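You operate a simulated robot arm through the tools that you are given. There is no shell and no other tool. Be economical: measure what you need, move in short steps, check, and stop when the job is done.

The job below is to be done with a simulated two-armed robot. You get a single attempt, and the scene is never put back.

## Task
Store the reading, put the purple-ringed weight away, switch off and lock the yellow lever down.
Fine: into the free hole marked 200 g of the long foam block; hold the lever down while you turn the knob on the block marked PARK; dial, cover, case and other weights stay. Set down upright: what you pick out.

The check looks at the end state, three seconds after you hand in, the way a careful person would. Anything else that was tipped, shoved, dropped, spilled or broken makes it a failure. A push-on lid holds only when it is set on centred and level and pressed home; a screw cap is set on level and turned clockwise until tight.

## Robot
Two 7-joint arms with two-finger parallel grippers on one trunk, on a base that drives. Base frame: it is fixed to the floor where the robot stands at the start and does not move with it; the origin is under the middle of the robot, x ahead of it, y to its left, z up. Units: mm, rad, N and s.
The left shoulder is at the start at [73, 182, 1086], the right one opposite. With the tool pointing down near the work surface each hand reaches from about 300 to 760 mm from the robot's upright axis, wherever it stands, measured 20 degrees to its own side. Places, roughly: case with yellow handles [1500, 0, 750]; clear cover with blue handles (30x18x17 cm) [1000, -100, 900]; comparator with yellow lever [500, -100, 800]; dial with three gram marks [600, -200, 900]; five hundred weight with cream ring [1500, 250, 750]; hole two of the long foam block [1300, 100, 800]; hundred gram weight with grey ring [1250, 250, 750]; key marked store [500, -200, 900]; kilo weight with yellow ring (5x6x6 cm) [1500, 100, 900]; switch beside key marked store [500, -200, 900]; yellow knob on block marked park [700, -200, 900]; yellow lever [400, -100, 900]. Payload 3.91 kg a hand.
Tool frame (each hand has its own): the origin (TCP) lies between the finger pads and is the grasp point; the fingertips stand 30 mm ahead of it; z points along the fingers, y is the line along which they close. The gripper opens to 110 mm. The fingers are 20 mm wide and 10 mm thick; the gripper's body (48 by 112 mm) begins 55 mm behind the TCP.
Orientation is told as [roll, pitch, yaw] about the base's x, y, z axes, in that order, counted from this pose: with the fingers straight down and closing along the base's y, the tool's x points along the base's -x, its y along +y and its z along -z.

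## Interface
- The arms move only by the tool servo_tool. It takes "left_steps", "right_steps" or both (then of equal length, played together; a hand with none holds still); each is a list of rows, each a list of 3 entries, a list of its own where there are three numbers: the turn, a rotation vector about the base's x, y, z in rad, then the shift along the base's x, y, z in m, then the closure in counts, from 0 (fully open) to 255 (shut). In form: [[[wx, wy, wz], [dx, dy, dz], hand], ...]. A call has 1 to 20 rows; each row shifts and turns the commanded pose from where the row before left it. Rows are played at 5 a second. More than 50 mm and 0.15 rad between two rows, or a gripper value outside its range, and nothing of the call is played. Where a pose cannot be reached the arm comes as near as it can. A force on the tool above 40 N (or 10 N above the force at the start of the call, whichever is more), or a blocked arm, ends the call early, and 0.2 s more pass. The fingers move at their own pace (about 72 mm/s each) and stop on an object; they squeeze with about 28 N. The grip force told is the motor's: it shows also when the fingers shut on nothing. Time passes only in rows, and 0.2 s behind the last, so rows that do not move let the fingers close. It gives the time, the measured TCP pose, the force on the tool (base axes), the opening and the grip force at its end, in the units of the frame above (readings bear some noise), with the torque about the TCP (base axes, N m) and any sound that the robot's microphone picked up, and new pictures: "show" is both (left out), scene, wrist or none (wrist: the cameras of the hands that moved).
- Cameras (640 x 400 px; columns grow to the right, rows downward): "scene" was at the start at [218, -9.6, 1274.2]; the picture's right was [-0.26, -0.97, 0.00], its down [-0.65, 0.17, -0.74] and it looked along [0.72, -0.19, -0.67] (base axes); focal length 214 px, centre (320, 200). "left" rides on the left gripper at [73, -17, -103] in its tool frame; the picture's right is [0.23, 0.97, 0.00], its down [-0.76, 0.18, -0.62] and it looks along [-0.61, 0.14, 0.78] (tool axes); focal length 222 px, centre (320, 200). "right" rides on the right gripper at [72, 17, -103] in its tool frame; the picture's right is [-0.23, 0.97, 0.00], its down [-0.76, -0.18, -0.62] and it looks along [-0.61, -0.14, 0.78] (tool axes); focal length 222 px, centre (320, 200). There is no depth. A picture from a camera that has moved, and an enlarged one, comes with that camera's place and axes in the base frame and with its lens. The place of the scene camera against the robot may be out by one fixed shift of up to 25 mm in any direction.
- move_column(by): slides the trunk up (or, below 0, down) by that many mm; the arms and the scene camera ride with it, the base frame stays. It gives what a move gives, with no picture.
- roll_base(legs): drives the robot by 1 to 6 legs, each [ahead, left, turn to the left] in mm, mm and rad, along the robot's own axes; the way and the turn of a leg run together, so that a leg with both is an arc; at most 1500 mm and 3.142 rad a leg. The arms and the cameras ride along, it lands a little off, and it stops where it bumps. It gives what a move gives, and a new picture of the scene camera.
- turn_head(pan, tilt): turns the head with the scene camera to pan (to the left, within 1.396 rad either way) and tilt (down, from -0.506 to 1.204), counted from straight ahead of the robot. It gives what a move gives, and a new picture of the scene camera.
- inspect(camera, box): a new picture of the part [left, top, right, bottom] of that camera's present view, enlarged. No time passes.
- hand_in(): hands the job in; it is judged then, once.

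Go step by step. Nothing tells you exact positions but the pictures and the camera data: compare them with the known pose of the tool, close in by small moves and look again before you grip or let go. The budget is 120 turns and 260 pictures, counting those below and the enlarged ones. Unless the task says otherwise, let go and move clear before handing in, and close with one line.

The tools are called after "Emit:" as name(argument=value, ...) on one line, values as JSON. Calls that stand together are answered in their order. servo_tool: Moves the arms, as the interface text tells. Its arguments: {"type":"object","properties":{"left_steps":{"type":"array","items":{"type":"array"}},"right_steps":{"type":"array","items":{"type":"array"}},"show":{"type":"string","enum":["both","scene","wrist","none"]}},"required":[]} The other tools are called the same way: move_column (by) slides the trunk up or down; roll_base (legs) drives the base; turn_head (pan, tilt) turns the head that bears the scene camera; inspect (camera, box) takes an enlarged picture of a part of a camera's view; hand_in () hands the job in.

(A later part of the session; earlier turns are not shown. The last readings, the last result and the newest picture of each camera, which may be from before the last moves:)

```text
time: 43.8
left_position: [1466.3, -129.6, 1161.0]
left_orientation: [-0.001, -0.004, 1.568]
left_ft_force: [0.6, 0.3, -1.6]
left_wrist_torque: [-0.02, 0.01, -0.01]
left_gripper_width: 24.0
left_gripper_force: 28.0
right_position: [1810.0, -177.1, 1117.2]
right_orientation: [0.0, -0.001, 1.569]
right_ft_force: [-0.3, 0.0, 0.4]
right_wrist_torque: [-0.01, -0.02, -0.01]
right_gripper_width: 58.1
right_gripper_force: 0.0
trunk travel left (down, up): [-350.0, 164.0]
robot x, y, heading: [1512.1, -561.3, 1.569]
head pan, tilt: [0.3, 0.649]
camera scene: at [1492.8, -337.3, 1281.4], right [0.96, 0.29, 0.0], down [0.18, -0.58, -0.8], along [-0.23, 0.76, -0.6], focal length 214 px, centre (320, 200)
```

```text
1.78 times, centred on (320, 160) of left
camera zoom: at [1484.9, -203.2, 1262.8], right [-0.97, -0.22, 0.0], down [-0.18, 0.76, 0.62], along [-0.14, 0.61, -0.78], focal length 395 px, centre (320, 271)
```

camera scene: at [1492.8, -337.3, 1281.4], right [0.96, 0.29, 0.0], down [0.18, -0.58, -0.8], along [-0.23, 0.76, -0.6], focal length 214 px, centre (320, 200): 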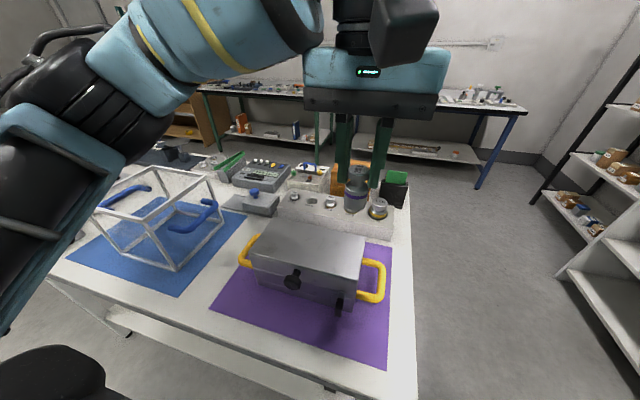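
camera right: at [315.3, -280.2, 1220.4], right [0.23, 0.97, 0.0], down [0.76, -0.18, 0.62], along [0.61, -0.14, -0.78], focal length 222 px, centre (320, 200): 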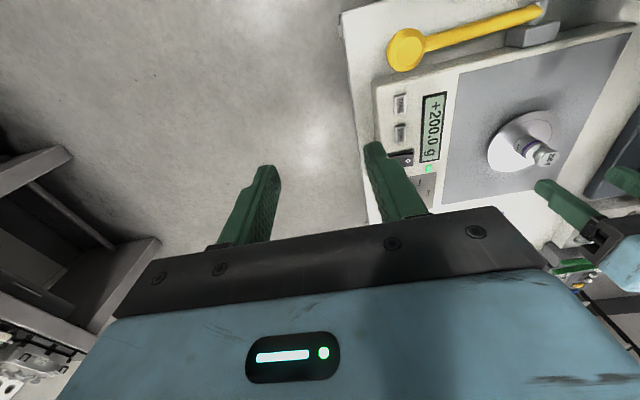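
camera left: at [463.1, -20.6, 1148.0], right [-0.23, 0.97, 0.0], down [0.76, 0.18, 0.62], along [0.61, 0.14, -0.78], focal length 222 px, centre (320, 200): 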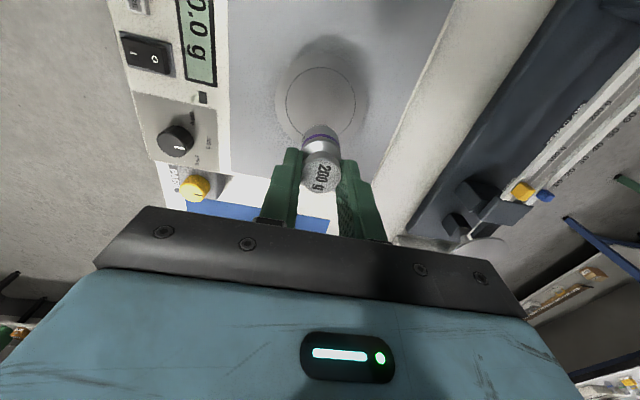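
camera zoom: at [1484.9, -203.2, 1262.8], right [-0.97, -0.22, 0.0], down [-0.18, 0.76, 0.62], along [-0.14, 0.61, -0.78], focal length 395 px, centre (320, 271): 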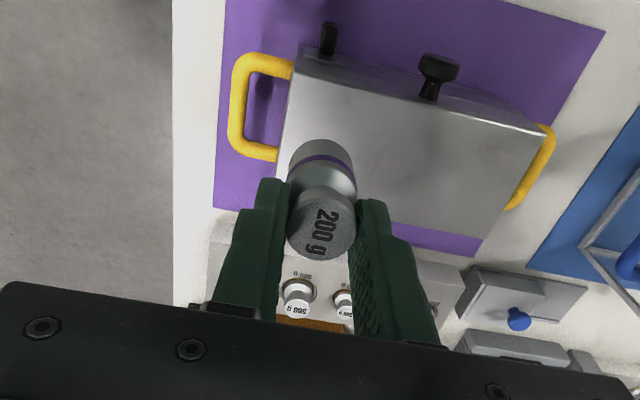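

I move the left hand towards the hole, staying high and short of it, to measure with the wrist camera.

Emit:
servo_tool(left_steps=[[[0, 0, 0], [-0.03, 0.035, -0.01], 255], [[0, 0, 0], [-0.03, 0.035, -0.01], 255], [[0, 0, 0], [-0.03, 0.035, -0.01], 255], [[0, 0, 0], [-0.03, 0.035, -0.01], 255], [[0, 0, 0], [-0.024, 0.035, -0.01], 255], [[0, 0, 0], [0, 0.015, -0.01], 255], [[0, 0, 0], [0, 0, 0], 255]])

Emit:
inspect(camera="left", box=[140, 60, 500, 260])

Emit:
inspect(camera="scene", box=[220, 120, 460, 280])

```text
time: 45.4
left_position: [1324.3, 59.8, 1099.9]
left_orientation: [-0.001, -0.001, 1.569]
left_ft_force: [1.4, 0.3, -2.2]
left_wrist_torque: [-0.04, -0.03, 0.02]
left_gripper_width: 24.1
left_gripper_force: 27.8
right_position: [1809.8, -177.4, 1118.3]
right_orientation: [0.001, -0.003, 1.568]
right_ft_force: [-1.1, 0.2, 0.7]
right_wrist_torque: [-0.01, 0.01, -0.03]
right_gripper_width: 58.0
right_gripper_force: 0.1
trunk travel left (down, up): [-350.0, 164.0]
robot x, y, heading: [1514.1, -560.8, 1.561]
head pan, tilt: [0.3, 0.649]
camera scene: at [1492.5, -337.1, 1281.3], right [0.96, 0.29, 0.0], down [0.18, -0.58, -0.8], along [-0.23, 0.76, -0.6], focal length 214 px, centre (320, 200)
camera left: at [1341.4, -12.6, 1201.6], right [-0.97, -0.22, 0.0], down [-0.17, 0.76, 0.62], along [-0.14, 0.61, -0.78], focal length 222 px, centre (320, 200)
```

scene: 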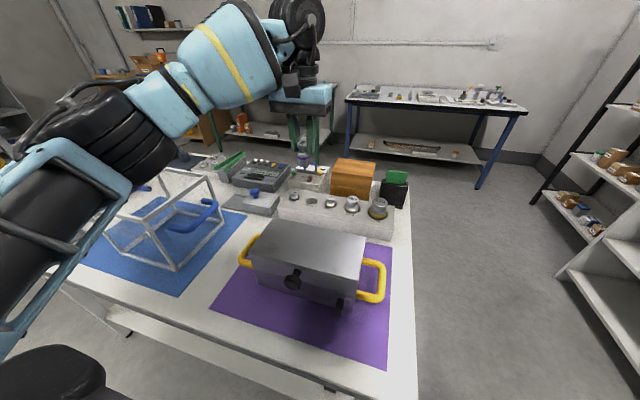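
left: 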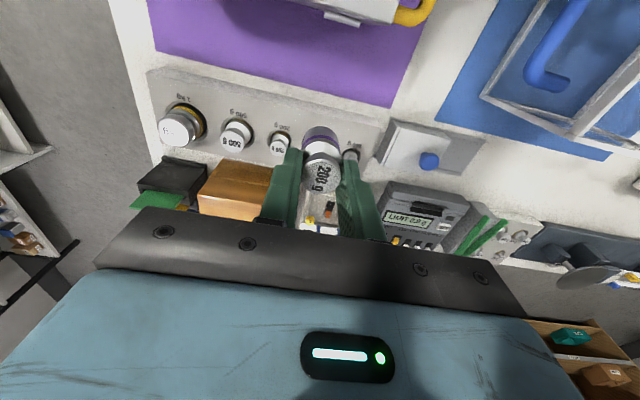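

```text
1.78 times, centred on (320, 160) of left
camera zoom: at [1341.4, -12.6, 1201.6], right [-0.97, -0.22, 0.0], down [-0.17, 0.76, 0.62], along [-0.14, 0.61, -0.78], focal length 395 px, centre (320, 271)
```

zoom: 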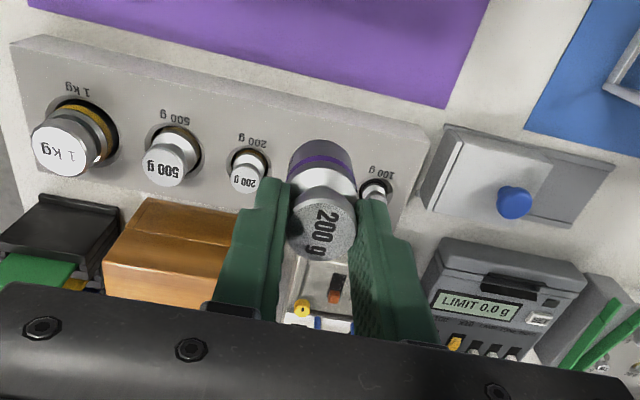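

```text
2.50 times, centred on (340, 200) of scene
camera zoom: at [1492.5, -337.1, 1281.3], right [0.96, 0.29, 0.0], down [0.18, -0.58, -0.8], along [-0.23, 0.76, -0.6], focal length 536 px, centre (270, 200)
```

zoom: 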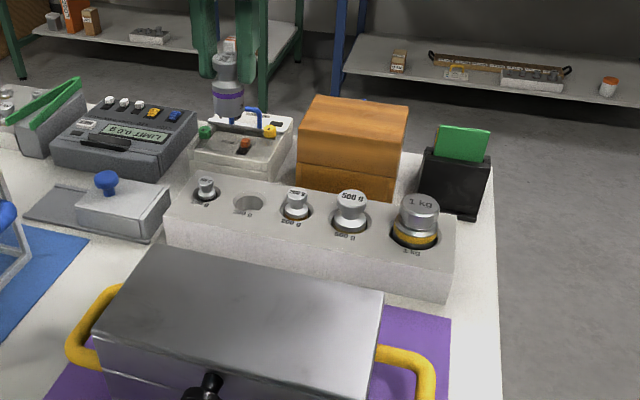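

From the wrist views the block top is at about z 861 and the free hole near (1307,145), but the held weight hides it. I shift the hand aside along x to see the hole itself.

Emit:
servo_tool(left_steps=[[[0, 0, 0], [-0.04, 0.01, 0], 255], [[0, 0, 0], [-0.04, 0.01, 0], 255], [[0, 0, 0], [-0.02, 0.01, 0], 255], [[0, 0, 0], [0, 0, 0], 255]], show="wrist")

Emit:
inspect(camera="left", box=[150, 80, 390, 230])

```text
time: 46.4
left_position: [1223.2, 90.1, 1099.5]
left_orientation: [0.0, 0.0, 1.567]
left_ft_force: [-0.3, -0.2, -2.3]
left_wrist_torque: [0.01, 0.04, -0.02]
left_gripper_width: 23.8
left_gripper_force: 28.4
right_position: [1811.0, -176.3, 1117.9]
right_orientation: [0.0, -0.002, 1.568]
right_ft_force: [-0.7, 0.0, 0.3]
right_wrist_torque: [-0.01, 0.0, -0.04]
right_gripper_width: 58.0
right_gripper_force: 0.0
trunk travel left (down, up): [-350.0, 164.0]
robot x, y, heading: [1511.4, -565.7, 1.566]
head pan, tilt: [0.3, 0.649]
camera left: at [1241.2, 17.2, 1202.4], right [-0.97, -0.22, 0.0], down [-0.17, 0.76, 0.62], along [-0.14, 0.61, -0.78], focal length 222 px, centre (320, 200)
```

left: 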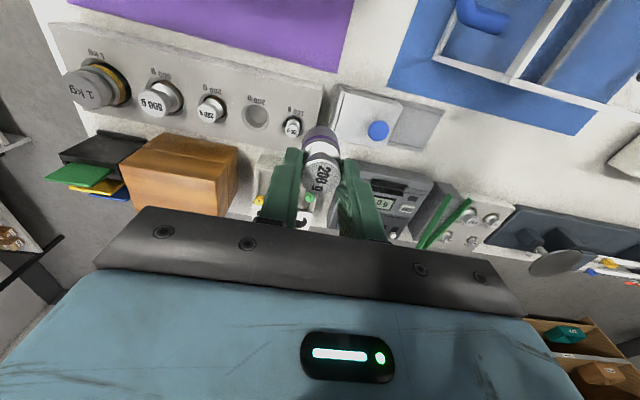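

```text
2.67 times, centred on (270, 155) of left
camera zoom: at [1241.2, 17.2, 1202.4], right [-0.97, -0.22, 0.0], down [-0.17, 0.76, 0.62], along [-0.14, 0.61, -0.78], focal length 592 px, centre (453, 320)
```

zoom: 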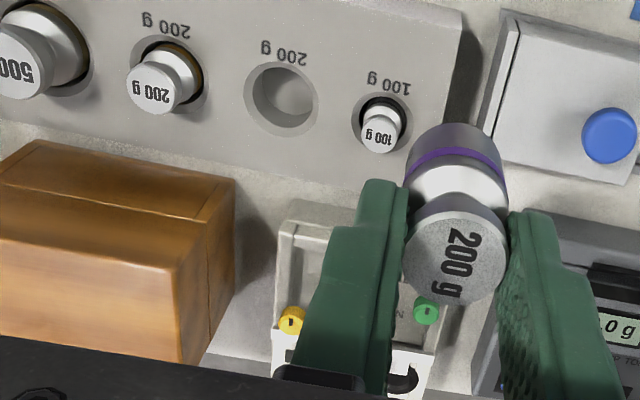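

The free hole, labelled 200 g, is at about (1309.5,147). I move over it, descend to a hover and check from both cameras.

Emit:
servo_tool(left_steps=[[[0, 0, 0], [0.035, 0.02, 0], 255], [[0, 0, 0], [0.035, 0.02, 0], 255], [[0, 0, 0], [0.0165, 0.0165, -0.02], 255], [[0, 0, 0], [0, 0, -0.04], 255], [[0, 0, 0], [0, 0, -0.04], 255], [[0, 0, 0], [0, 0, -0.02], 255], [[0, 0, 0], [0, 0, 0], 255]])

Emit:
inspect(camera="left", box=[200, 60, 440, 210])

Emit:
inspect(camera="scene", box=[270, 140, 390, 220])

```text
time: 48.0
left_position: [1298.1, 120.1, 987.4]
left_orientation: [-0.001, -0.002, 1.569]
left_ft_force: [0.0, 0.0, -1.9]
left_wrist_torque: [-0.02, 0.01, -0.01]
left_gripper_width: 24.0
left_gripper_force: 28.5
left hand out of reach, approached as far as the arm can: row 2, 3
right_position: [1810.3, -176.2, 1118.8]
right_orientation: [0.001, -0.002, 1.567]
right_ft_force: [0.4, 1.1, -0.3]
right_wrist_torque: [0.01, -0.03, 0.01]
right_gripper_width: 58.4
right_gripper_force: 0.1
trunk travel left (down, up): [-350.0, 164.0]
robot x, y, heading: [1513.4, -563.3, 1.567]
head pan, tilt: [0.3, 0.649]
camera scene: at [1492.7, -337.0, 1281.3], right [0.96, 0.29, 0.0], down [0.18, -0.58, -0.8], along [-0.23, 0.76, -0.6], focal length 214 px, centre (320, 200)
camera left: at [1315.4, 46.3, 1090.1], right [-0.97, -0.22, 0.0], down [-0.18, 0.76, 0.62], along [-0.14, 0.61, -0.78], focal length 222 px, centre (320, 200)
```

scene: 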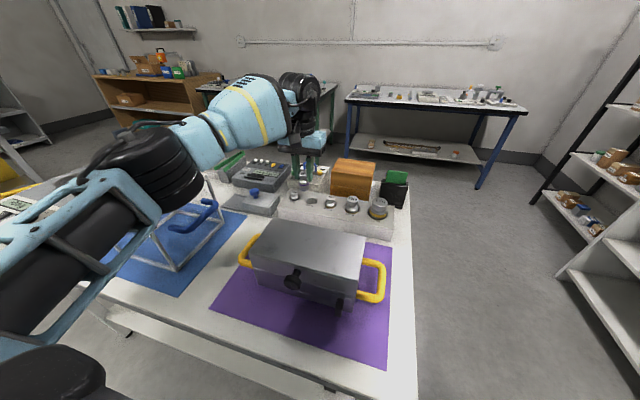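
left: 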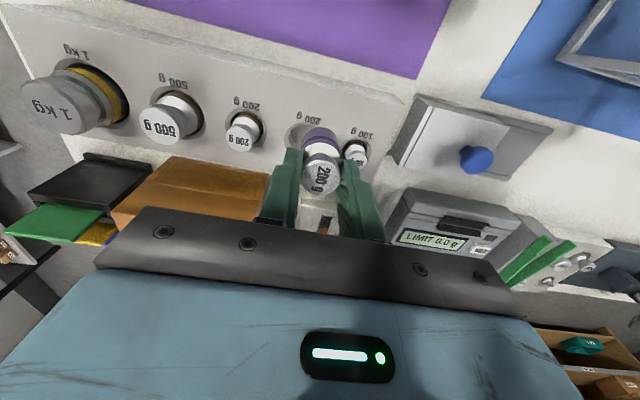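

```text
2.67 times, centred on (320, 135) of left
camera zoom: at [1315.4, 46.3, 1090.1], right [-0.97, -0.22, 0.0], down [-0.18, 0.76, 0.62], along [-0.14, 0.61, -0.78], focal length 592 px, centre (320, 373)
```

zoom: 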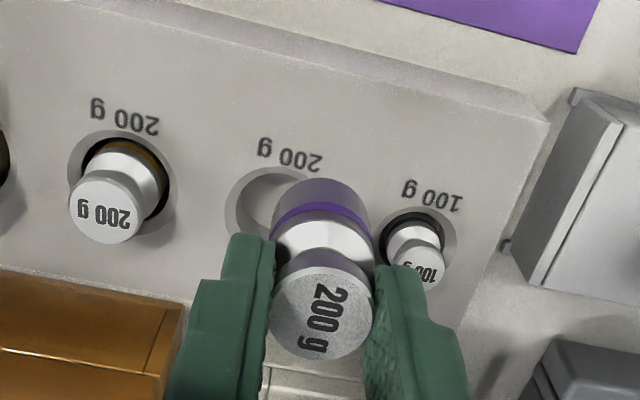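

```text
5.00 times, centred on (330, 180) of scene
camera zoom: at [1492.7, -337.0, 1281.3], right [0.96, 0.29, 0.0], down [0.18, -0.58, -0.8], along [-0.23, 0.76, -0.6], focal length 1072 px, centre (270, 300)
```

zoom: 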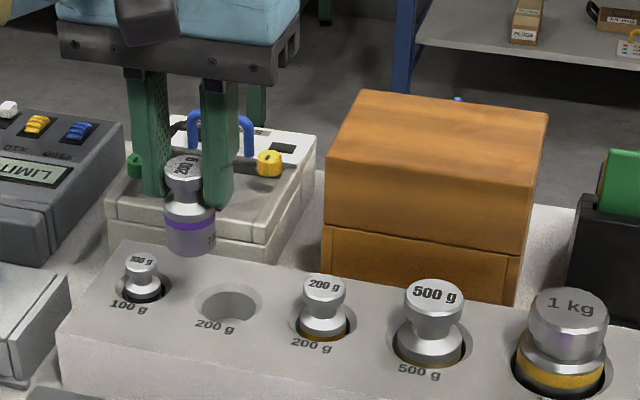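

The arm fell a little short at (1298,120), and this view confirms the hole at about (1310,146.5). At this lower height the reach should be better, so I try the remaining shift.

Emit:
servo_tool(left_steps=[[[0, 0, 0], [0.006, 0.013, 0], 255], [[0, 0, 0], [0.006, 0.0135, 0], 255], [[0, 0, 0], [0, 0, 0], 255]], show="none")

```text
time: 48.8
left_position: [1308.5, 144.3, 987.2]
left_orientation: [-0.003, -0.004, 1.565]
left_ft_force: [0.0, 0.2, -2.4]
left_wrist_torque: [0.01, -0.02, 0.02]
left_gripper_width: 23.8
left_gripper_force: 28.6
right_position: [1809.7, -177.0, 1118.2]
right_orientation: [-0.001, -0.002, 1.568]
right_ft_force: [-1.1, -1.1, -0.7]
right_wrist_torque: [-0.02, -0.02, 0.0]
right_gripper_width: 58.1
right_gripper_force: 0.2
trunk travel left (down, up): [-350.0, 164.0]
robot x, y, heading: [1511.3, -566.1, 1.571]
head pan, tilt: [0.3, 0.649]
```

Reached. I correct the last 2 mm, descend to just above the block and look again.

Emit:
servo_tool(left_steps=[[[0, 0, 0], [0.0015, 0.002, -0.02], 255], [[0, 0, 0], [0, 0, -0.02], 255], [[0, 0, 0], [0, 0, 0], 255]])

Emit:
inspect(camera="left", box=[200, 60, 440, 210])

Emit:
inspect(camera="scene", box=[270, 140, 390, 220])

```text
time: 49.6
left_position: [1312.6, 151.2, 955.7]
left_orientation: [0.002, -0.017, 1.56]
left_ft_force: [-0.1, 0.2, -2.0]
left_wrist_torque: [0.05, -0.02, 0.01]
left_gripper_width: 24.1
left_gripper_force: 28.0
left hand out of reach, approached as far as the arm can: row 2
right_position: [1810.6, -176.7, 1117.0]
right_orientation: [0.001, -0.001, 1.568]
right_ft_force: [0.9, -0.4, 0.3]
right_wrist_torque: [-0.02, 0.02, 0.0]
right_gripper_width: 58.1
right_gripper_force: 0.1
trunk travel left (down, up): [-350.0, 164.0]
robot x, y, heading: [1513.1, -563.2, 1.566]
head pan, tilt: [0.3, 0.649]
camera scene: at [1493.2, -336.9, 1281.3], right [0.96, 0.29, 0.0], down [0.18, -0.58, -0.8], along [-0.23, 0.76, -0.6], focal length 214 px, centre (320, 200)
camera left: at [1330.4, 76.4, 1057.5], right [-0.98, -0.22, 0.0], down [-0.17, 0.75, 0.64], along [-0.14, 0.62, -0.77], focal length 222 px, centre (320, 200)
```

scene: 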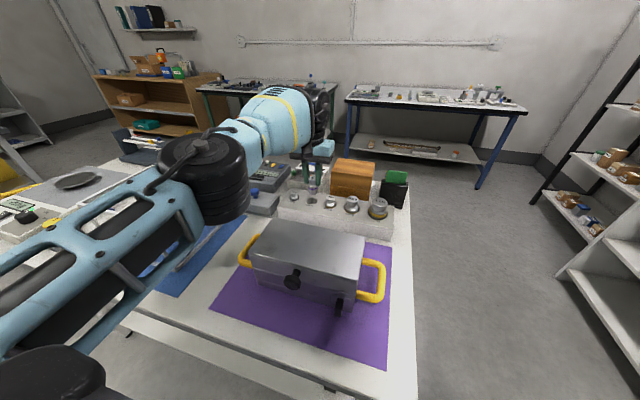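
left: 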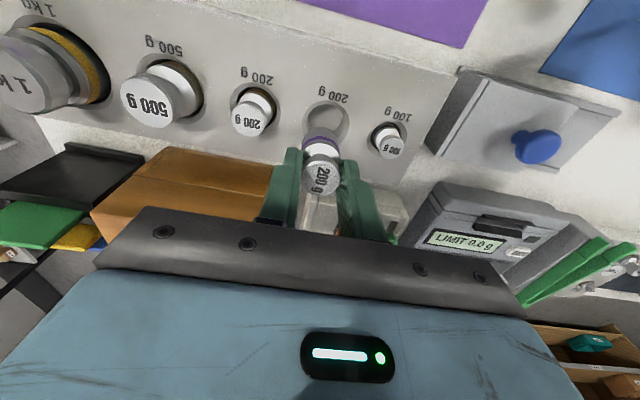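

```text
2.67 times, centred on (320, 135) of left
camera zoom: at [1330.4, 76.4, 1057.5], right [-0.98, -0.22, 0.0], down [-0.17, 0.75, 0.64], along [-0.14, 0.62, -0.77], focal length 592 px, centre (320, 373)
```

zoom: 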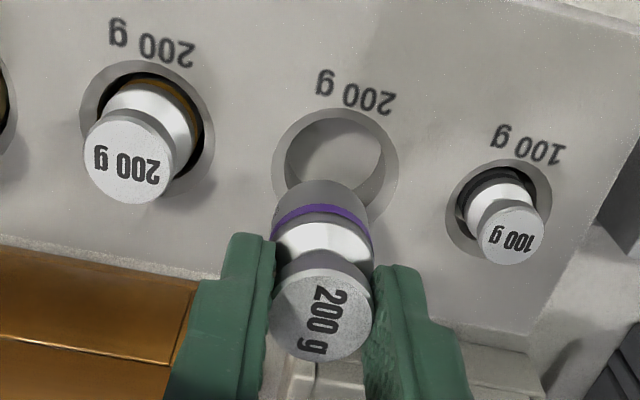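

```text
5.00 times, centred on (330, 180) of scene
camera zoom: at [1493.2, -336.9, 1281.3], right [0.96, 0.29, 0.0], down [0.18, -0.58, -0.8], along [-0.23, 0.76, -0.6], focal length 1072 px, centre (270, 300)
```

zoom: 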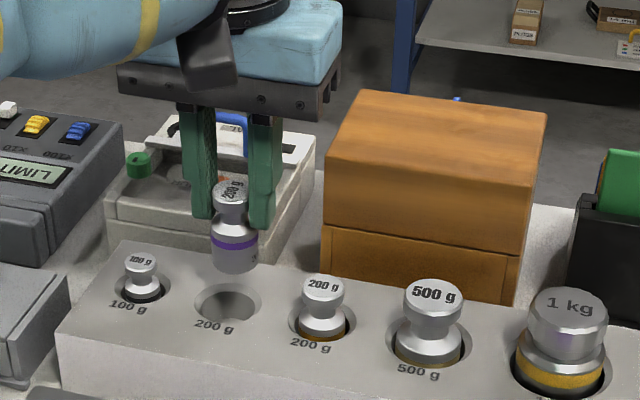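

The arm is at its limit and its elbow hangs low near the cover. I lift, pull back slightly, and look down to see how much nearer the base can go.

Emit:
servo_tool(left_steps=[[[0, 0, 0], [0, 0, 0.03], 255], [[0, 0, 0], [0, -0.01, 0.03], 255], [[0, 0, 0], [0, -0.03, 0.03], 255], [[0, 0, 0], [0, -0.03, 0.03], 255], [[0, 0, 0], [0, 0, 0], 255]], show="none")

Emit:
turn_head(pan=0.0, tilt=1.2)

Emit:
turn_head(pan=0.7, tilt=0.8)

```text
time: 50.8
left_position: [1310.9, 76.9, 1066.4]
left_orientation: [-0.002, -0.001, 1.569]
left_ft_force: [0.0, 1.0, -2.6]
left_wrist_torque: [0.07, -0.01, 0.02]
left_gripper_width: 23.7
left_gripper_force: 27.5
right_position: [1810.1, -176.6, 1117.0]
right_orientation: [0.0, 0.0, 1.568]
right_ft_force: [0.4, 0.7, -0.3]
right_wrist_torque: [-0.02, 0.0, -0.03]
right_gripper_width: 58.3
right_gripper_force: 0.1
trunk travel left (down, up): [-350.0, 164.0]
robot x, y, heading: [1513.5, -561.7, 1.571]
head pan, tilt: [0.3, 0.649]
```

```text
time: 51.8
left_position: [1311.7, 76.9, 1066.1]
left_orientation: [-0.001, -0.001, 1.566]
left_ft_force: [0.0, 0.6, -2.0]
left_wrist_torque: [0.02, -0.01, 0.0]
left_gripper_width: 23.6
left_gripper_force: 28.2
right_position: [1809.9, -176.8, 1118.3]
right_orientation: [0.0, -0.002, 1.566]
right_ft_force: [0.7, 0.3, 1.4]
right_wrist_torque: [0.01, 0.04, -0.01]
right_gripper_width: 58.1
right_gripper_force: 0.0
trunk travel left (down, up): [-350.0, 164.0]
robot x, y, heading: [1510.9, -565.2, 1.569]
head pan, tilt: [0.0, 1.201]
camera scene: at [1518.2, -364.0, 1241.0], right [1.0, 0.0, 0.0], down [0.0, -0.93, -0.36], along [0.0, 0.36, -0.93], focal length 214 px, centre (320, 200)
```

scene: 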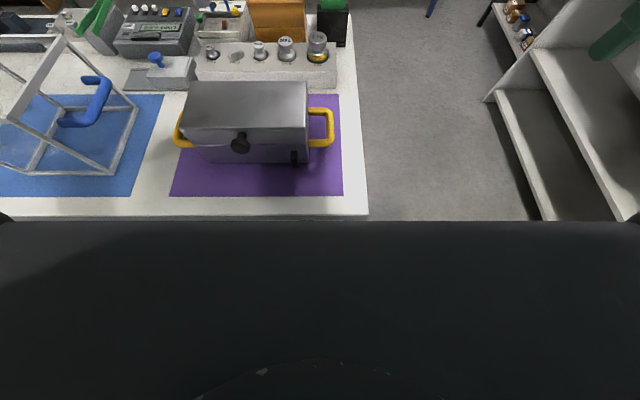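

```text
time: 52.9
left_position: [1311.4, 76.4, 1067.6]
left_orientation: [-0.001, -0.002, 1.568]
left_ft_force: [-0.5, -0.7, -2.1]
left_wrist_torque: [-0.02, 0.03, 0.01]
left_gripper_width: 24.0
left_gripper_force: 27.7
right_position: [1809.0, -176.6, 1117.7]
right_orientation: [0.0, -0.001, 1.567]
right_ft_force: [0.6, -0.1, -0.8]
right_wrist_torque: [0.02, 0.02, 0.02]
right_gripper_width: 58.0
right_gripper_force: 0.0
trunk travel left (down, up): [-350.0, 164.0]
robot x, y, heading: [1513.0, -567.6, 1.567]
head pan, tilt: [0.7, 0.799]
camera scene: at [1466.4, -358.0, 1268.6], right [0.77, 0.64, 0.0], down [0.46, -0.55, -0.7], along [-0.45, 0.54, -0.72], focal length 214 px, centre (320, 200)
```

scene: 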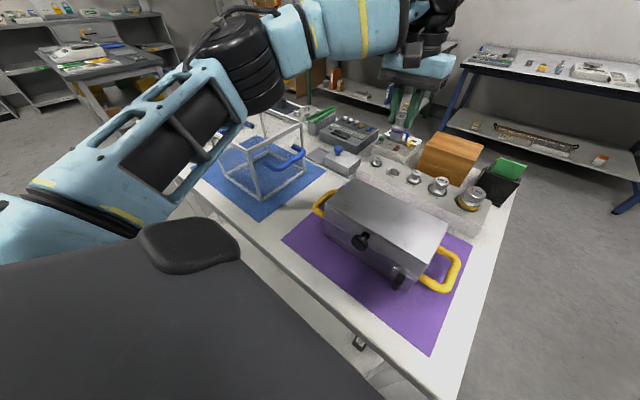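

The front face is near the table edge already, so I will not push closer. Instead I'll go round to the table's far end (x≈1590), facing back along it, where the hole is only about 600 mm away.

Emit:
servo_tool(left_steps=[[[0, 0, 0], [0, -0.04, 0.03], 255], [[0, 0, 0], [0, -0.04, 0.03], 255], [[0, 0, 0], [0.0, -0.045, 0.02], 255], [[0, 0, 0], [0.0, -0.045, 0.01], 255], [[0, 0, 0], [0.02, -0.04, 0], 255], [[0, 0, 0], [0, 0, 0], 255]], show="none")

Emit:
roll_base(legs=[[-250, 0, 0], [0, -500, 0], [0, 0, 1.571]])

Emit:
turn_head(pan=-0.4, tilt=0.6)

```text
time: 54.2
left_position: [1330.2, -133.5, 1157.5]
left_orientation: [-0.001, -0.004, 1.568]
left_ft_force: [0.6, 0.3, -1.6]
left_wrist_torque: [-0.01, -0.01, 0.0]
left_gripper_width: 23.9
left_gripper_force: 27.4
right_position: [1809.3, -178.0, 1118.3]
right_orientation: [-0.001, -0.003, 1.568]
right_ft_force: [0.6, 0.1, -0.6]
right_wrist_torque: [0.02, -0.03, -0.03]
right_gripper_width: 58.0
right_gripper_force: 0.1
trunk travel left (down, up): [-350.0, 164.0]
robot x, y, heading: [1510.3, -562.4, 1.566]
head pan, tilt: [0.7, 0.799]
```

```text
time: 64.4
left_position: [1582.9, -1001.7, 1157.2]
left_orientation: [-0.001, -0.001, -3.137]
left_ft_force: [0.4, -0.6, -1.1]
left_wrist_torque: [0.01, 0.02, 0.0]
left_gripper_width: 24.1
left_gripper_force: 27.9
right_position: [1624.4, -522.7, 1118.0]
right_orientation: [0.0, -0.001, -3.139]
right_ft_force: [0.5, -0.9, 0.3]
right_wrist_torque: [-0.01, -0.01, 0.01]
right_gripper_width: 57.8
right_gripper_force: 0.0
trunk travel left (down, up): [-350.0, 164.0]
robot x, y, heading: [2015.4, -816.7, -3.138]
head pan, tilt: [0.7, 0.799]
camera scene: at [1824.3, -858.2, 1268.7], right [-0.65, 0.76, 0.0], down [0.55, 0.46, -0.7], along [-0.53, -0.45, -0.72], focal length 214 px, centre (320, 200)
```

scene: 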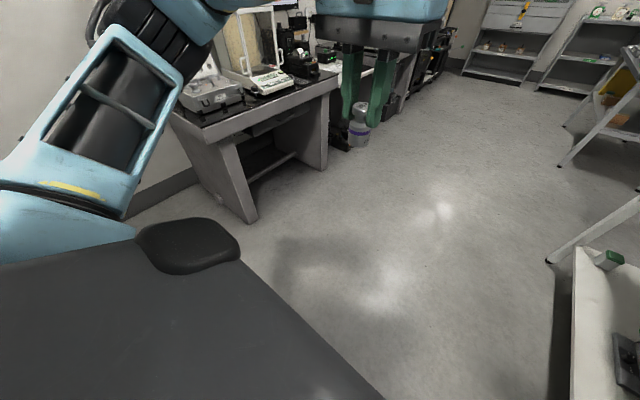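

```text
time: 65.8
left_position: [1583.6, -1002.1, 1157.7]
left_orientation: [-0.002, -0.002, -3.139]
left_ft_force: [-0.9, 0.6, -2.7]
left_wrist_torque: [0.01, 0.0, 0.0]
left_gripper_width: 23.9
left_gripper_force: 28.0
right_position: [1624.1, -521.5, 1118.5]
right_orientation: [-0.001, -0.003, -3.139]
right_ft_force: [0.1, 0.3, 0.8]
right_wrist_torque: [-0.01, 0.0, -0.01]
right_gripper_width: 57.8
right_gripper_force: 0.0
trunk travel left (down, up): [-350.0, 164.0]
robot x, y, heading: [2013.2, -822.6, -3.14]
head pan, tilt: [-0.4, 0.6]
camera scene: at [1804.5, -772.0, 1285.5], right [0.39, 0.92, 0.0], down [0.52, -0.22, -0.82], along [-0.76, 0.32, -0.57], focal length 214 px, centre (320, 200)
```

scene: 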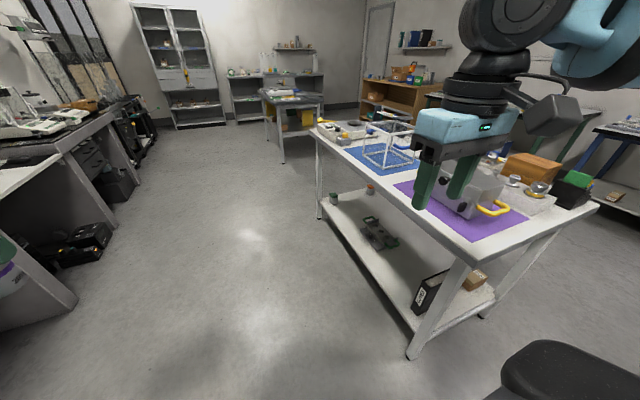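

I'm at the end corner. I strafe right along the table end until the hole is on the left hand's side.

Emit:
roll_base(legs=[[0, -1150, 0]])

Emit:
turn_head(pan=0.2, tilt=0.85)

```text
time: 76.1
left_position: [1586.1, 150.4, 1157.7]
left_orientation: [-0.003, -0.002, 3.131]
left_ft_force: [0.5, 0.0, -1.5]
left_wrist_torque: [0.01, -0.02, -0.02]
left_gripper_width: 23.9
left_gripper_force: 28.2
right_position: [1633.1, 630.5, 1117.5]
right_orientation: [0.001, -0.001, 3.13]
right_ft_force: [0.2, -0.5, 0.4]
right_wrist_torque: [0.0, 0.0, 0.0]
right_gripper_width: 58.2
right_gripper_force: 0.1
trunk travel left (down, up): [-350.0, 164.0]
robot x, y, heading: [2019.3, 331.9, 3.13]
head pan, tilt: [-0.4, 0.6]
camera scene: at [1810.5, 378.5, 1285.6], right [0.4, 0.92, 0.0], down [0.52, -0.23, -0.83], along [-0.76, 0.33, -0.56], focal length 214 px, centre (320, 200)
```

scene: 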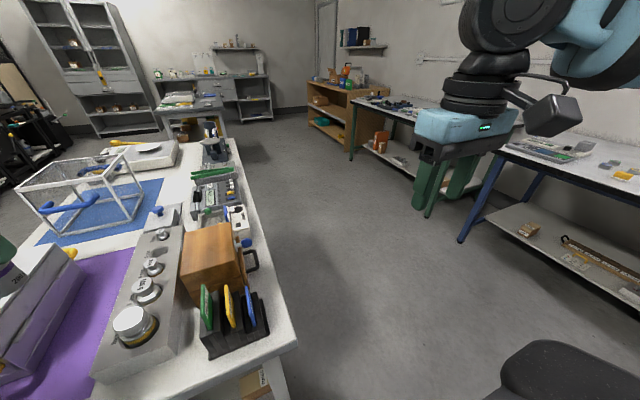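

```text
time: 77.1
left_position: [1586.6, 151.3, 1157.7]
left_orientation: [-0.001, -0.002, 3.132]
left_ft_force: [0.7, 0.8, -3.3]
left_wrist_torque: [0.04, -0.01, -0.01]
left_gripper_width: 24.1
left_gripper_force: 27.3
right_position: [1633.3, 629.3, 1117.0]
right_orientation: [-0.001, 0.0, 3.131]
right_ft_force: [0.0, 0.2, -0.6]
right_wrist_torque: [0.04, 0.01, 0.05]
right_gripper_width: 58.2
right_gripper_force: 0.0
trunk travel left (down, up): [-350.0, 164.0]
robot x, y, heading: [2016.4, 327.1, 3.132]
head pan, tilt: [0.201, 0.85]
camera scene: at [1814.7, 328.5, 1264.7], right [-0.19, 0.98, 0.0], down [0.74, 0.14, -0.66], along [-0.65, -0.12, -0.75], focal length 214 px, centre (320, 200)
```

scene: 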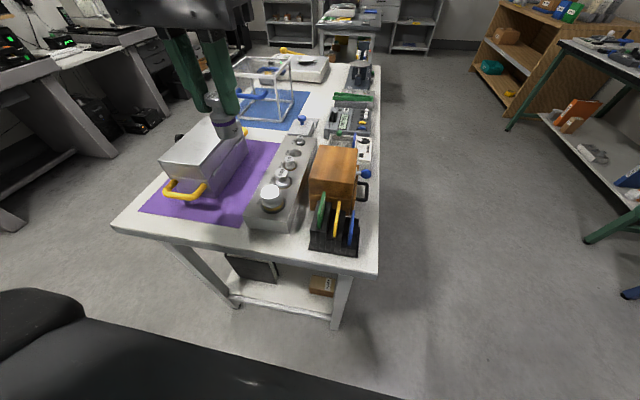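

I go forward 75 mm, leaving the same gap as at the start; the hole is then about 655 mm away.

Emit:
roll_base(legs=[[75, 0, 0]])

Emit:
servo_tool(left_steps=[[[0, 0, 0], [-0.035, 0, -0.01], 255], [[0, 0, 0], [-0.035, 0, -0.01], 255], [[0, 0, 0], [-0.035, 0.0, -0.01], 255], [[0, 0, 0], [-0.015, -0.02, -0.01], 255], [[0, 0, 0], [0, -0.03, -0.03], 255], [[0, 0, 0], [0, 0, 0], 255]])

Emit:
inspect(camera="left", box=[200, 60, 440, 210])

```text
time: 78.1
left_position: [1510.6, 151.9, 1158.1]
left_orientation: [-0.001, -0.002, 3.132]
left_ft_force: [-0.9, -0.3, -2.3]
left_wrist_torque: [0.03, -0.05, 0.0]
left_gripper_width: 24.0
left_gripper_force: 28.1
right_position: [1556.9, 630.1, 1116.8]
right_orientation: [-0.001, 0.001, 3.132]
right_ft_force: [-0.1, 1.0, -0.7]
right_wrist_torque: [0.02, 0.0, -0.01]
right_gripper_width: 58.3
right_gripper_force: 0.1
trunk travel left (down, up): [-350.0, 164.0]
robot x, y, heading: [1940.4, 332.0, 3.132]
head pan, tilt: [0.201, 0.85]
camera scene: at [1738.2, 329.3, 1264.6], right [-0.19, 0.98, 0.0], down [0.74, 0.14, -0.66], along [-0.65, -0.12, -0.75], focal length 214 px, centre (320, 200)
```

scene: 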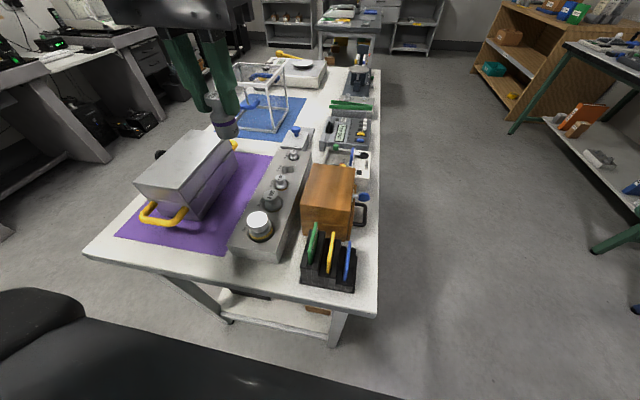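

```text
time: 79.5
left_position: [1389.2, 103.2, 1087.8]
left_orientation: [0.001, -0.001, 3.129]
left_ft_force: [0.2, 0.9, -2.9]
left_wrist_torque: [-0.02, 0.01, 0.01]
left_gripper_width: 23.9
left_gripper_force: 27.7
right_position: [1556.9, 631.5, 1117.8]
right_orientation: [0.0, -0.001, 3.129]
right_ft_force: [0.5, 0.9, 0.4]
right_wrist_torque: [0.01, -0.01, 0.03]
right_gripper_width: 58.3
right_gripper_force: 0.1
trunk travel left (down, up): [-350.0, 164.0]
robot x, y, heading: [1945.3, 330.7, 3.133]
head pan, tilt: [0.201, 0.85]
camera scene: at [1739.1, 330.2, 1264.7], right [-0.19, 0.98, 0.0], down [0.74, 0.14, -0.66], along [-0.65, -0.12, -0.75], focal length 214 px, centre (320, 200)
camera left: at [1463.7, 118.3, 1190.8], right [0.22, -0.98, 0.0], down [-0.76, -0.17, 0.62], along [-0.61, -0.13, -0.78], focal length 222 px, centre (320, 200)
```

scene: 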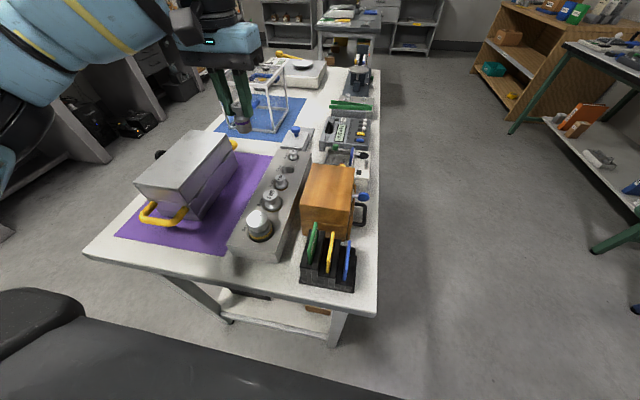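
left: 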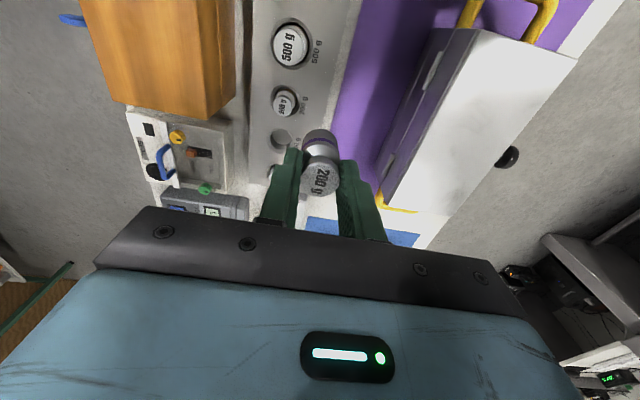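

```text
2.67 times, centred on (320, 135) of left
camera zoom: at [1463.7, 118.3, 1190.8], right [0.22, -0.98, 0.0], down [-0.76, -0.17, 0.62], along [-0.61, -0.13, -0.78], focal length 592 px, centre (320, 373)
```

zoom: 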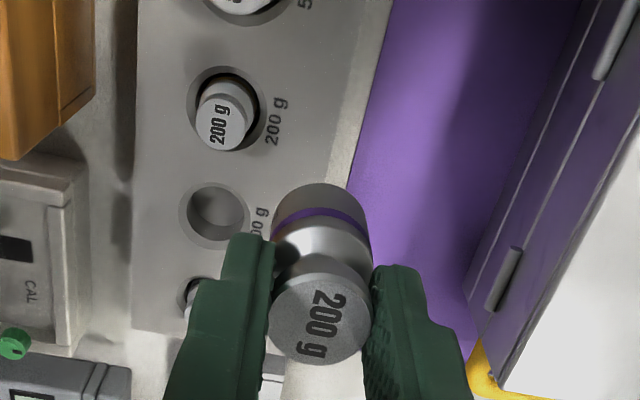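

From here the hole is at (1312,149) and well inside reach. I move over it, lower to about z 950 and check.

Emit:
servo_tool(left_steps=[[[0, 0, 0], [-0.035, 0.02, -0.01], 255], [[0, 0, 0], [-0.035, 0.02, -0.02], 255], [[0, 0, 0], [-0.0077, 0.0053, -0.04], 255], [[0, 0, 0], [0, 0, -0.04], 255], [[0, 0, 0], [0, 0, -0.02], 255], [[0, 0, 0], [0, 0, 0], 255]])

Emit:
inspect(camera="left", box=[200, 60, 440, 210])

Emit:
inspect(camera="scene", box=[240, 100, 360, 200])

```text
time: 80.9
left_position: [1312.5, 147.0, 957.1]
left_orientation: [0.0, 0.0, 3.128]
left_ft_force: [-0.8, -0.2, -1.8]
left_wrist_torque: [0.03, 0.01, -0.01]
left_gripper_width: 24.0
left_gripper_force: 27.6
right_position: [1558.5, 631.6, 1118.2]
right_orientation: [0.001, -0.003, 3.131]
right_ft_force: [0.4, 0.0, 0.2]
right_wrist_torque: [-0.01, 0.0, 0.02]
right_gripper_width: 57.9
right_gripper_force: 0.1
trunk travel left (down, up): [-350.0, 164.0]
robot x, y, heading: [1944.6, 329.3, 3.128]
head pan, tilt: [0.201, 0.85]
camera scene: at [1739.0, 329.3, 1264.7], right [-0.19, 0.98, 0.0], down [0.74, 0.14, -0.66], along [-0.65, -0.12, -0.75], focal length 214 px, centre (320, 200)
camera left: at [1386.4, 162.6, 1060.1], right [0.22, -0.98, 0.0], down [-0.76, -0.17, 0.62], along [-0.61, -0.13, -0.78], focal length 222 px, centre (320, 200)
```

scene: 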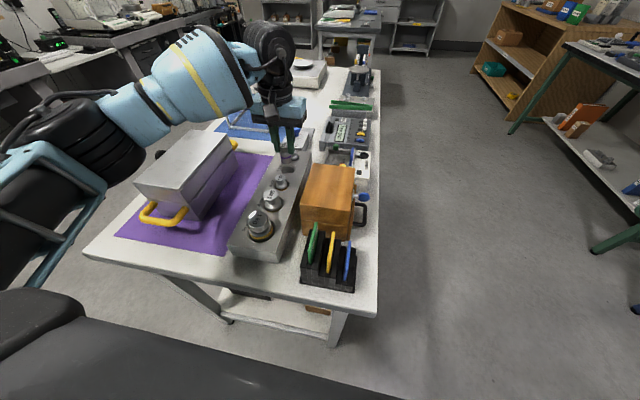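
left: 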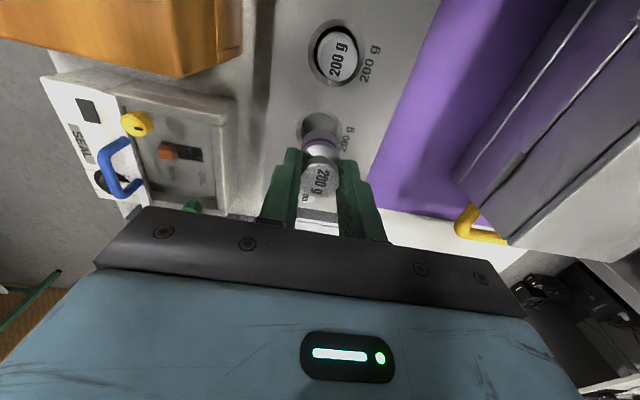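

```text
2.67 times, centred on (320, 135) of left
camera zoom: at [1386.4, 162.6, 1060.1], right [0.22, -0.98, 0.0], down [-0.76, -0.17, 0.62], along [-0.61, -0.13, -0.78], focal length 592 px, centre (320, 373)
```

zoom: 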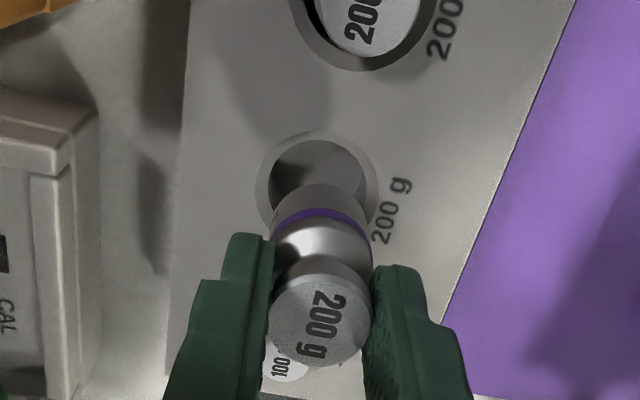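

```text
4.00 times, centred on (300, 150) of scene
camera zoom: at [1739.0, 329.3, 1264.7], right [-0.19, 0.98, 0.0], down [0.74, 0.14, -0.66], along [-0.65, -0.12, -0.75], focal length 858 px, centre (400, 400)
```

zoom: 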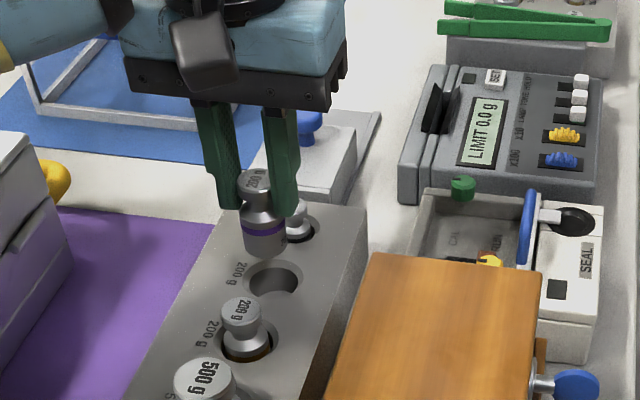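

By the same camera the weight's axis is about 4 mm too far towards +x relative to the hole. I shift -3.5 mm and lower 18 mm for a closer check.

Emit:
servo_tool(left_steps=[[[0, 0, 0], [-0.0035, 0.0005, -0.008], 255], [[0, 0, 0], [0, 0, -0.01], 255], [[0, 0, 0], [0, 0, 0], 255]], show="wrist")

Emit:
inspect(camera="left", box=[240, 80, 400, 200])

Emit:
inspect(camera="scene", box=[260, 120, 340, 190])

```text
time: 81.7
left_position: [1308.0, 148.1, 939.4]
left_orientation: [0.0, -0.001, 3.13]
left_ft_force: [-0.1, -0.1, -2.6]
left_wrist_torque: [-0.02, 0.01, 0.0]
left_gripper_width: 23.9
left_gripper_force: 28.0
right_position: [1557.4, 629.4, 1117.9]
right_orientation: [0.0, -0.002, 3.13]
right_ft_force: [0.7, 0.5, -0.2]
right_wrist_torque: [-0.02, 0.03, -0.01]
right_gripper_width: 58.1
right_gripper_force: 0.0
trunk travel left (down, up): [-350.0, 164.0]
robot x, y, heading: [1941.3, 330.2, 3.13]
head pan, tilt: [0.201, 0.85]
camera left: at [1383.1, 163.2, 1042.5], right [0.22, -0.98, 0.0], down [-0.76, -0.17, 0.62], along [-0.61, -0.13, -0.78], focal length 222 px, centre (320, 200)
```

left: 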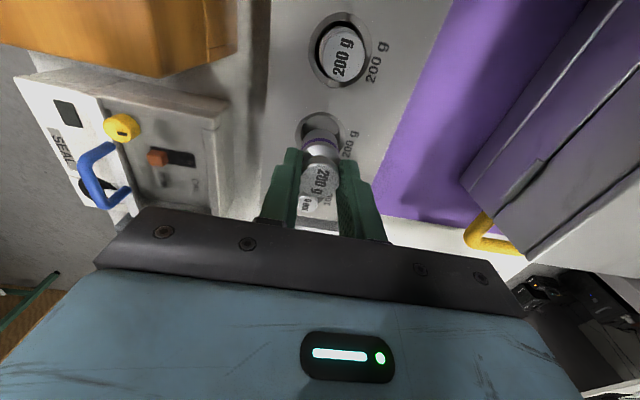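

```text
3.33 times, centred on (320, 140) of left
camera zoom: at [1383.1, 163.2, 1042.5], right [0.22, -0.98, 0.0], down [-0.76, -0.17, 0.62], along [-0.61, -0.13, -0.78], focal length 740 px, centre (320, 400)
```

zoom: 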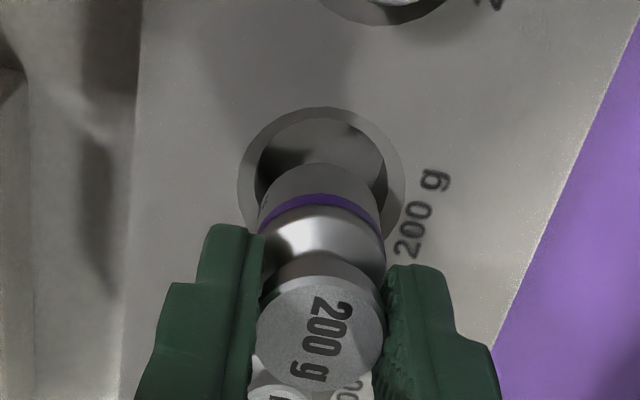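

```text
5.71 times, centred on (300, 155) of scene
camera zoom: at [1738.9, 329.3, 1264.7], right [-0.19, 0.98, 0.0], down [0.74, 0.14, -0.66], along [-0.65, -0.12, -0.75], focal length 1226 px, centre (434, 457)
```

zoom: 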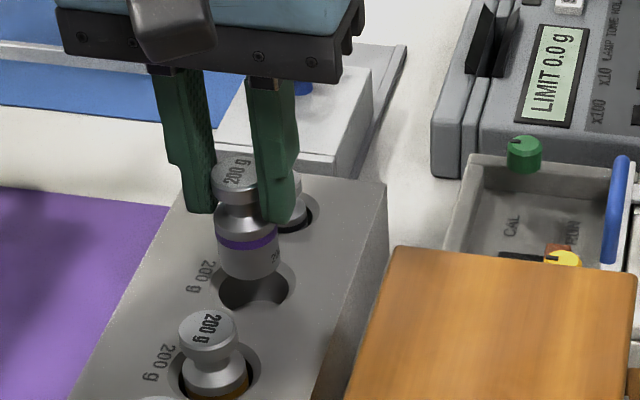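

Both views now show the weight's axis over the hole within about 2 mm. I lower it slowly in small rows while watching the force.

Emit:
servo_tool(left_steps=[[[0, 0, 0], [0.0005, 0, -0.004], 255], [[0, 0, 0], [0, 0, -0.004], 255], [[0, 0, 0], [0, 0, -0.004], 255], [[0, 0, 0], [0, 0, -0.004], 255], [[0, 0, 0], [0, 0, 0], 255]], show="wrist")

Emit:
inspect(camera="scene", box=[260, 120, 340, 190])

Emit:
inspect(camera="left", box=[240, 80, 400, 200])

```text
time: 82.9
left_position: [1309.1, 149.6, 924.8]
left_orientation: [0.002, -0.001, 3.132]
left_ft_force: [-0.1, -0.2, -2.6]
left_wrist_torque: [0.0, 0.03, 0.01]
left_gripper_width: 24.2
left_gripper_force: 28.2
right_position: [1557.6, 629.9, 1117.5]
right_orientation: [0.0, -0.001, 3.13]
right_ft_force: [-0.3, -0.2, -0.3]
right_wrist_torque: [-0.02, 0.0, 0.0]
right_gripper_width: 58.1
right_gripper_force: 0.0
trunk travel left (down, up): [-350.0, 164.0]
robot x, y, heading: [1942.8, 330.6, 3.134]
head pan, tilt: [0.201, 0.85]
camera left: at [1383.6, 163.7, 1026.5], right [0.22, -0.98, 0.0], down [-0.76, -0.17, 0.62], along [-0.61, -0.13, -0.78], focal length 222 px, centre (320, 200)
```

left: 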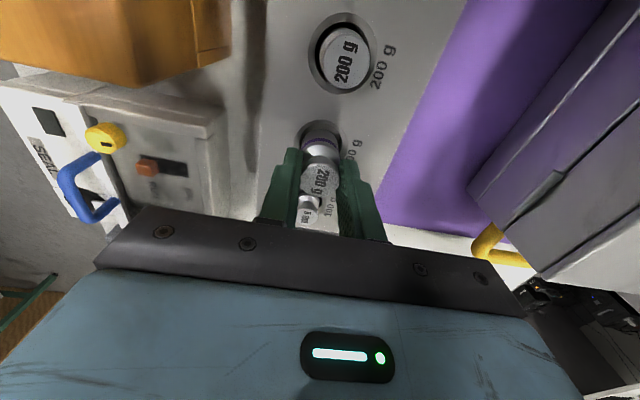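

```text
5.71 times, centred on (300, 155) of scene
camera zoom: at [1738.9, 329.3, 1264.7], right [-0.19, 0.98, 0.0], down [0.74, 0.14, -0.66], along [-0.65, -0.12, -0.75], focal length 1226 px, centre (434, 457)
```

zoom: 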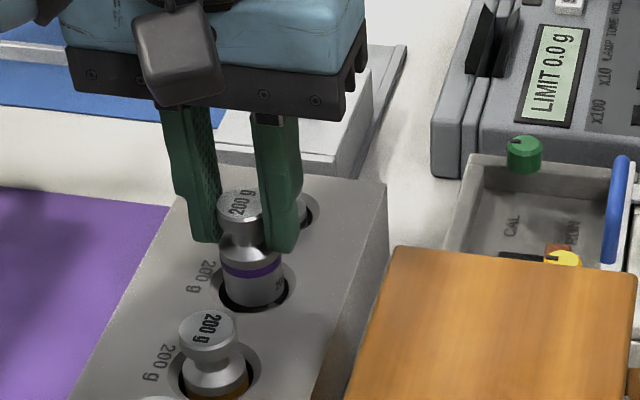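

```text
3.33 times, centred on (320, 140) of left
camera zoom: at [1383.6, 163.7, 1026.5], right [0.22, -0.98, 0.0], down [-0.76, -0.17, 0.62], along [-0.61, -0.13, -0.78], focal length 740 px, centre (320, 400)
```

zoom: 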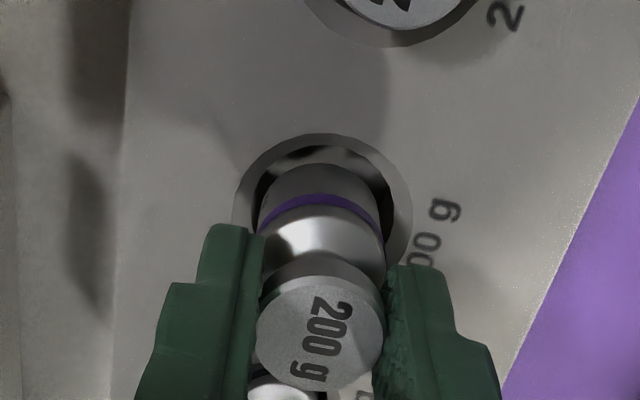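

It is entering the hole cleanly. I continue down slowly until it rests.

Emit:
servo_tool(left_steps=[[[0, 0, 0], [0, 0, -0.004], 255], [[0, 0, 0], [0, 0, -0.004], 255], [[0, 0, 0], [0, 0, -0.003], 255], [[0, 0, 0], [0, 0, 0], 255]], show="wrist")

Emit:
inspect(camera="scene", box=[260, 120, 340, 190])

```text
time: 83.9
left_position: [1308.9, 147.9, 912.8]
left_orientation: [-0.001, -0.002, 3.131]
left_ft_force: [-0.8, -0.1, -2.1]
left_wrist_torque: [0.0, 0.0, 0.01]
left_gripper_width: 24.2
left_gripper_force: 27.9
right_position: [1557.1, 630.6, 1118.8]
right_orientation: [0.002, -0.003, 3.132]
right_ft_force: [0.0, -0.5, -1.2]
right_wrist_torque: [0.0, -0.04, -0.01]
right_gripper_width: 58.2
right_gripper_force: 0.0
trunk travel left (down, up): [-350.0, 164.0]
robot x, y, heading: [1943.3, 332.3, 3.13]
head pan, tilt: [0.201, 0.85]
camera left: at [1383.4, 163.7, 1015.4], right [0.22, -0.98, 0.0], down [-0.76, -0.17, 0.62], along [-0.61, -0.13, -0.78], focal length 222 px, centre (320, 200)
```

left: 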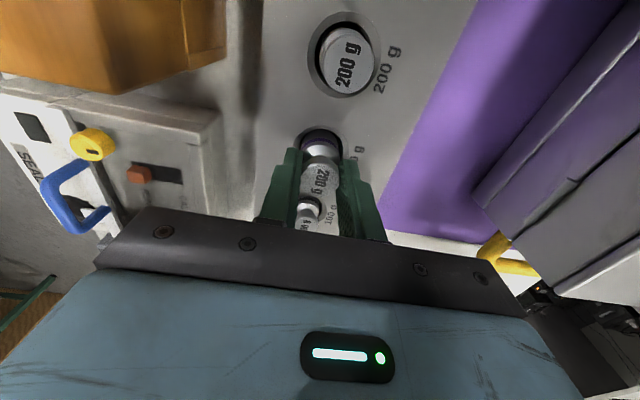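

```text
5.71 times, centred on (300, 155) of scene
camera zoom: at [1738.9, 329.3, 1264.7], right [-0.19, 0.98, 0.0], down [0.74, 0.14, -0.66], along [-0.65, -0.12, -0.75], focal length 1226 px, centre (434, 457)
```

zoom: 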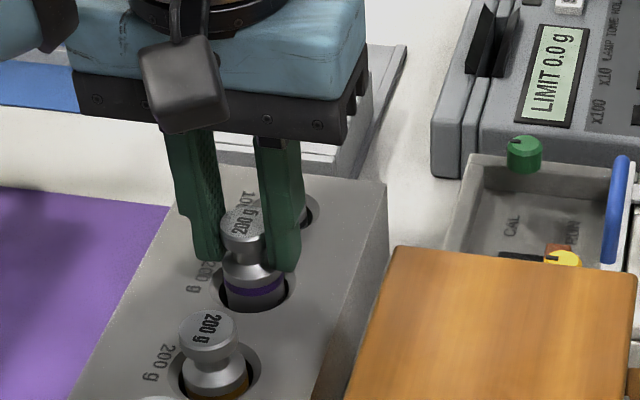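

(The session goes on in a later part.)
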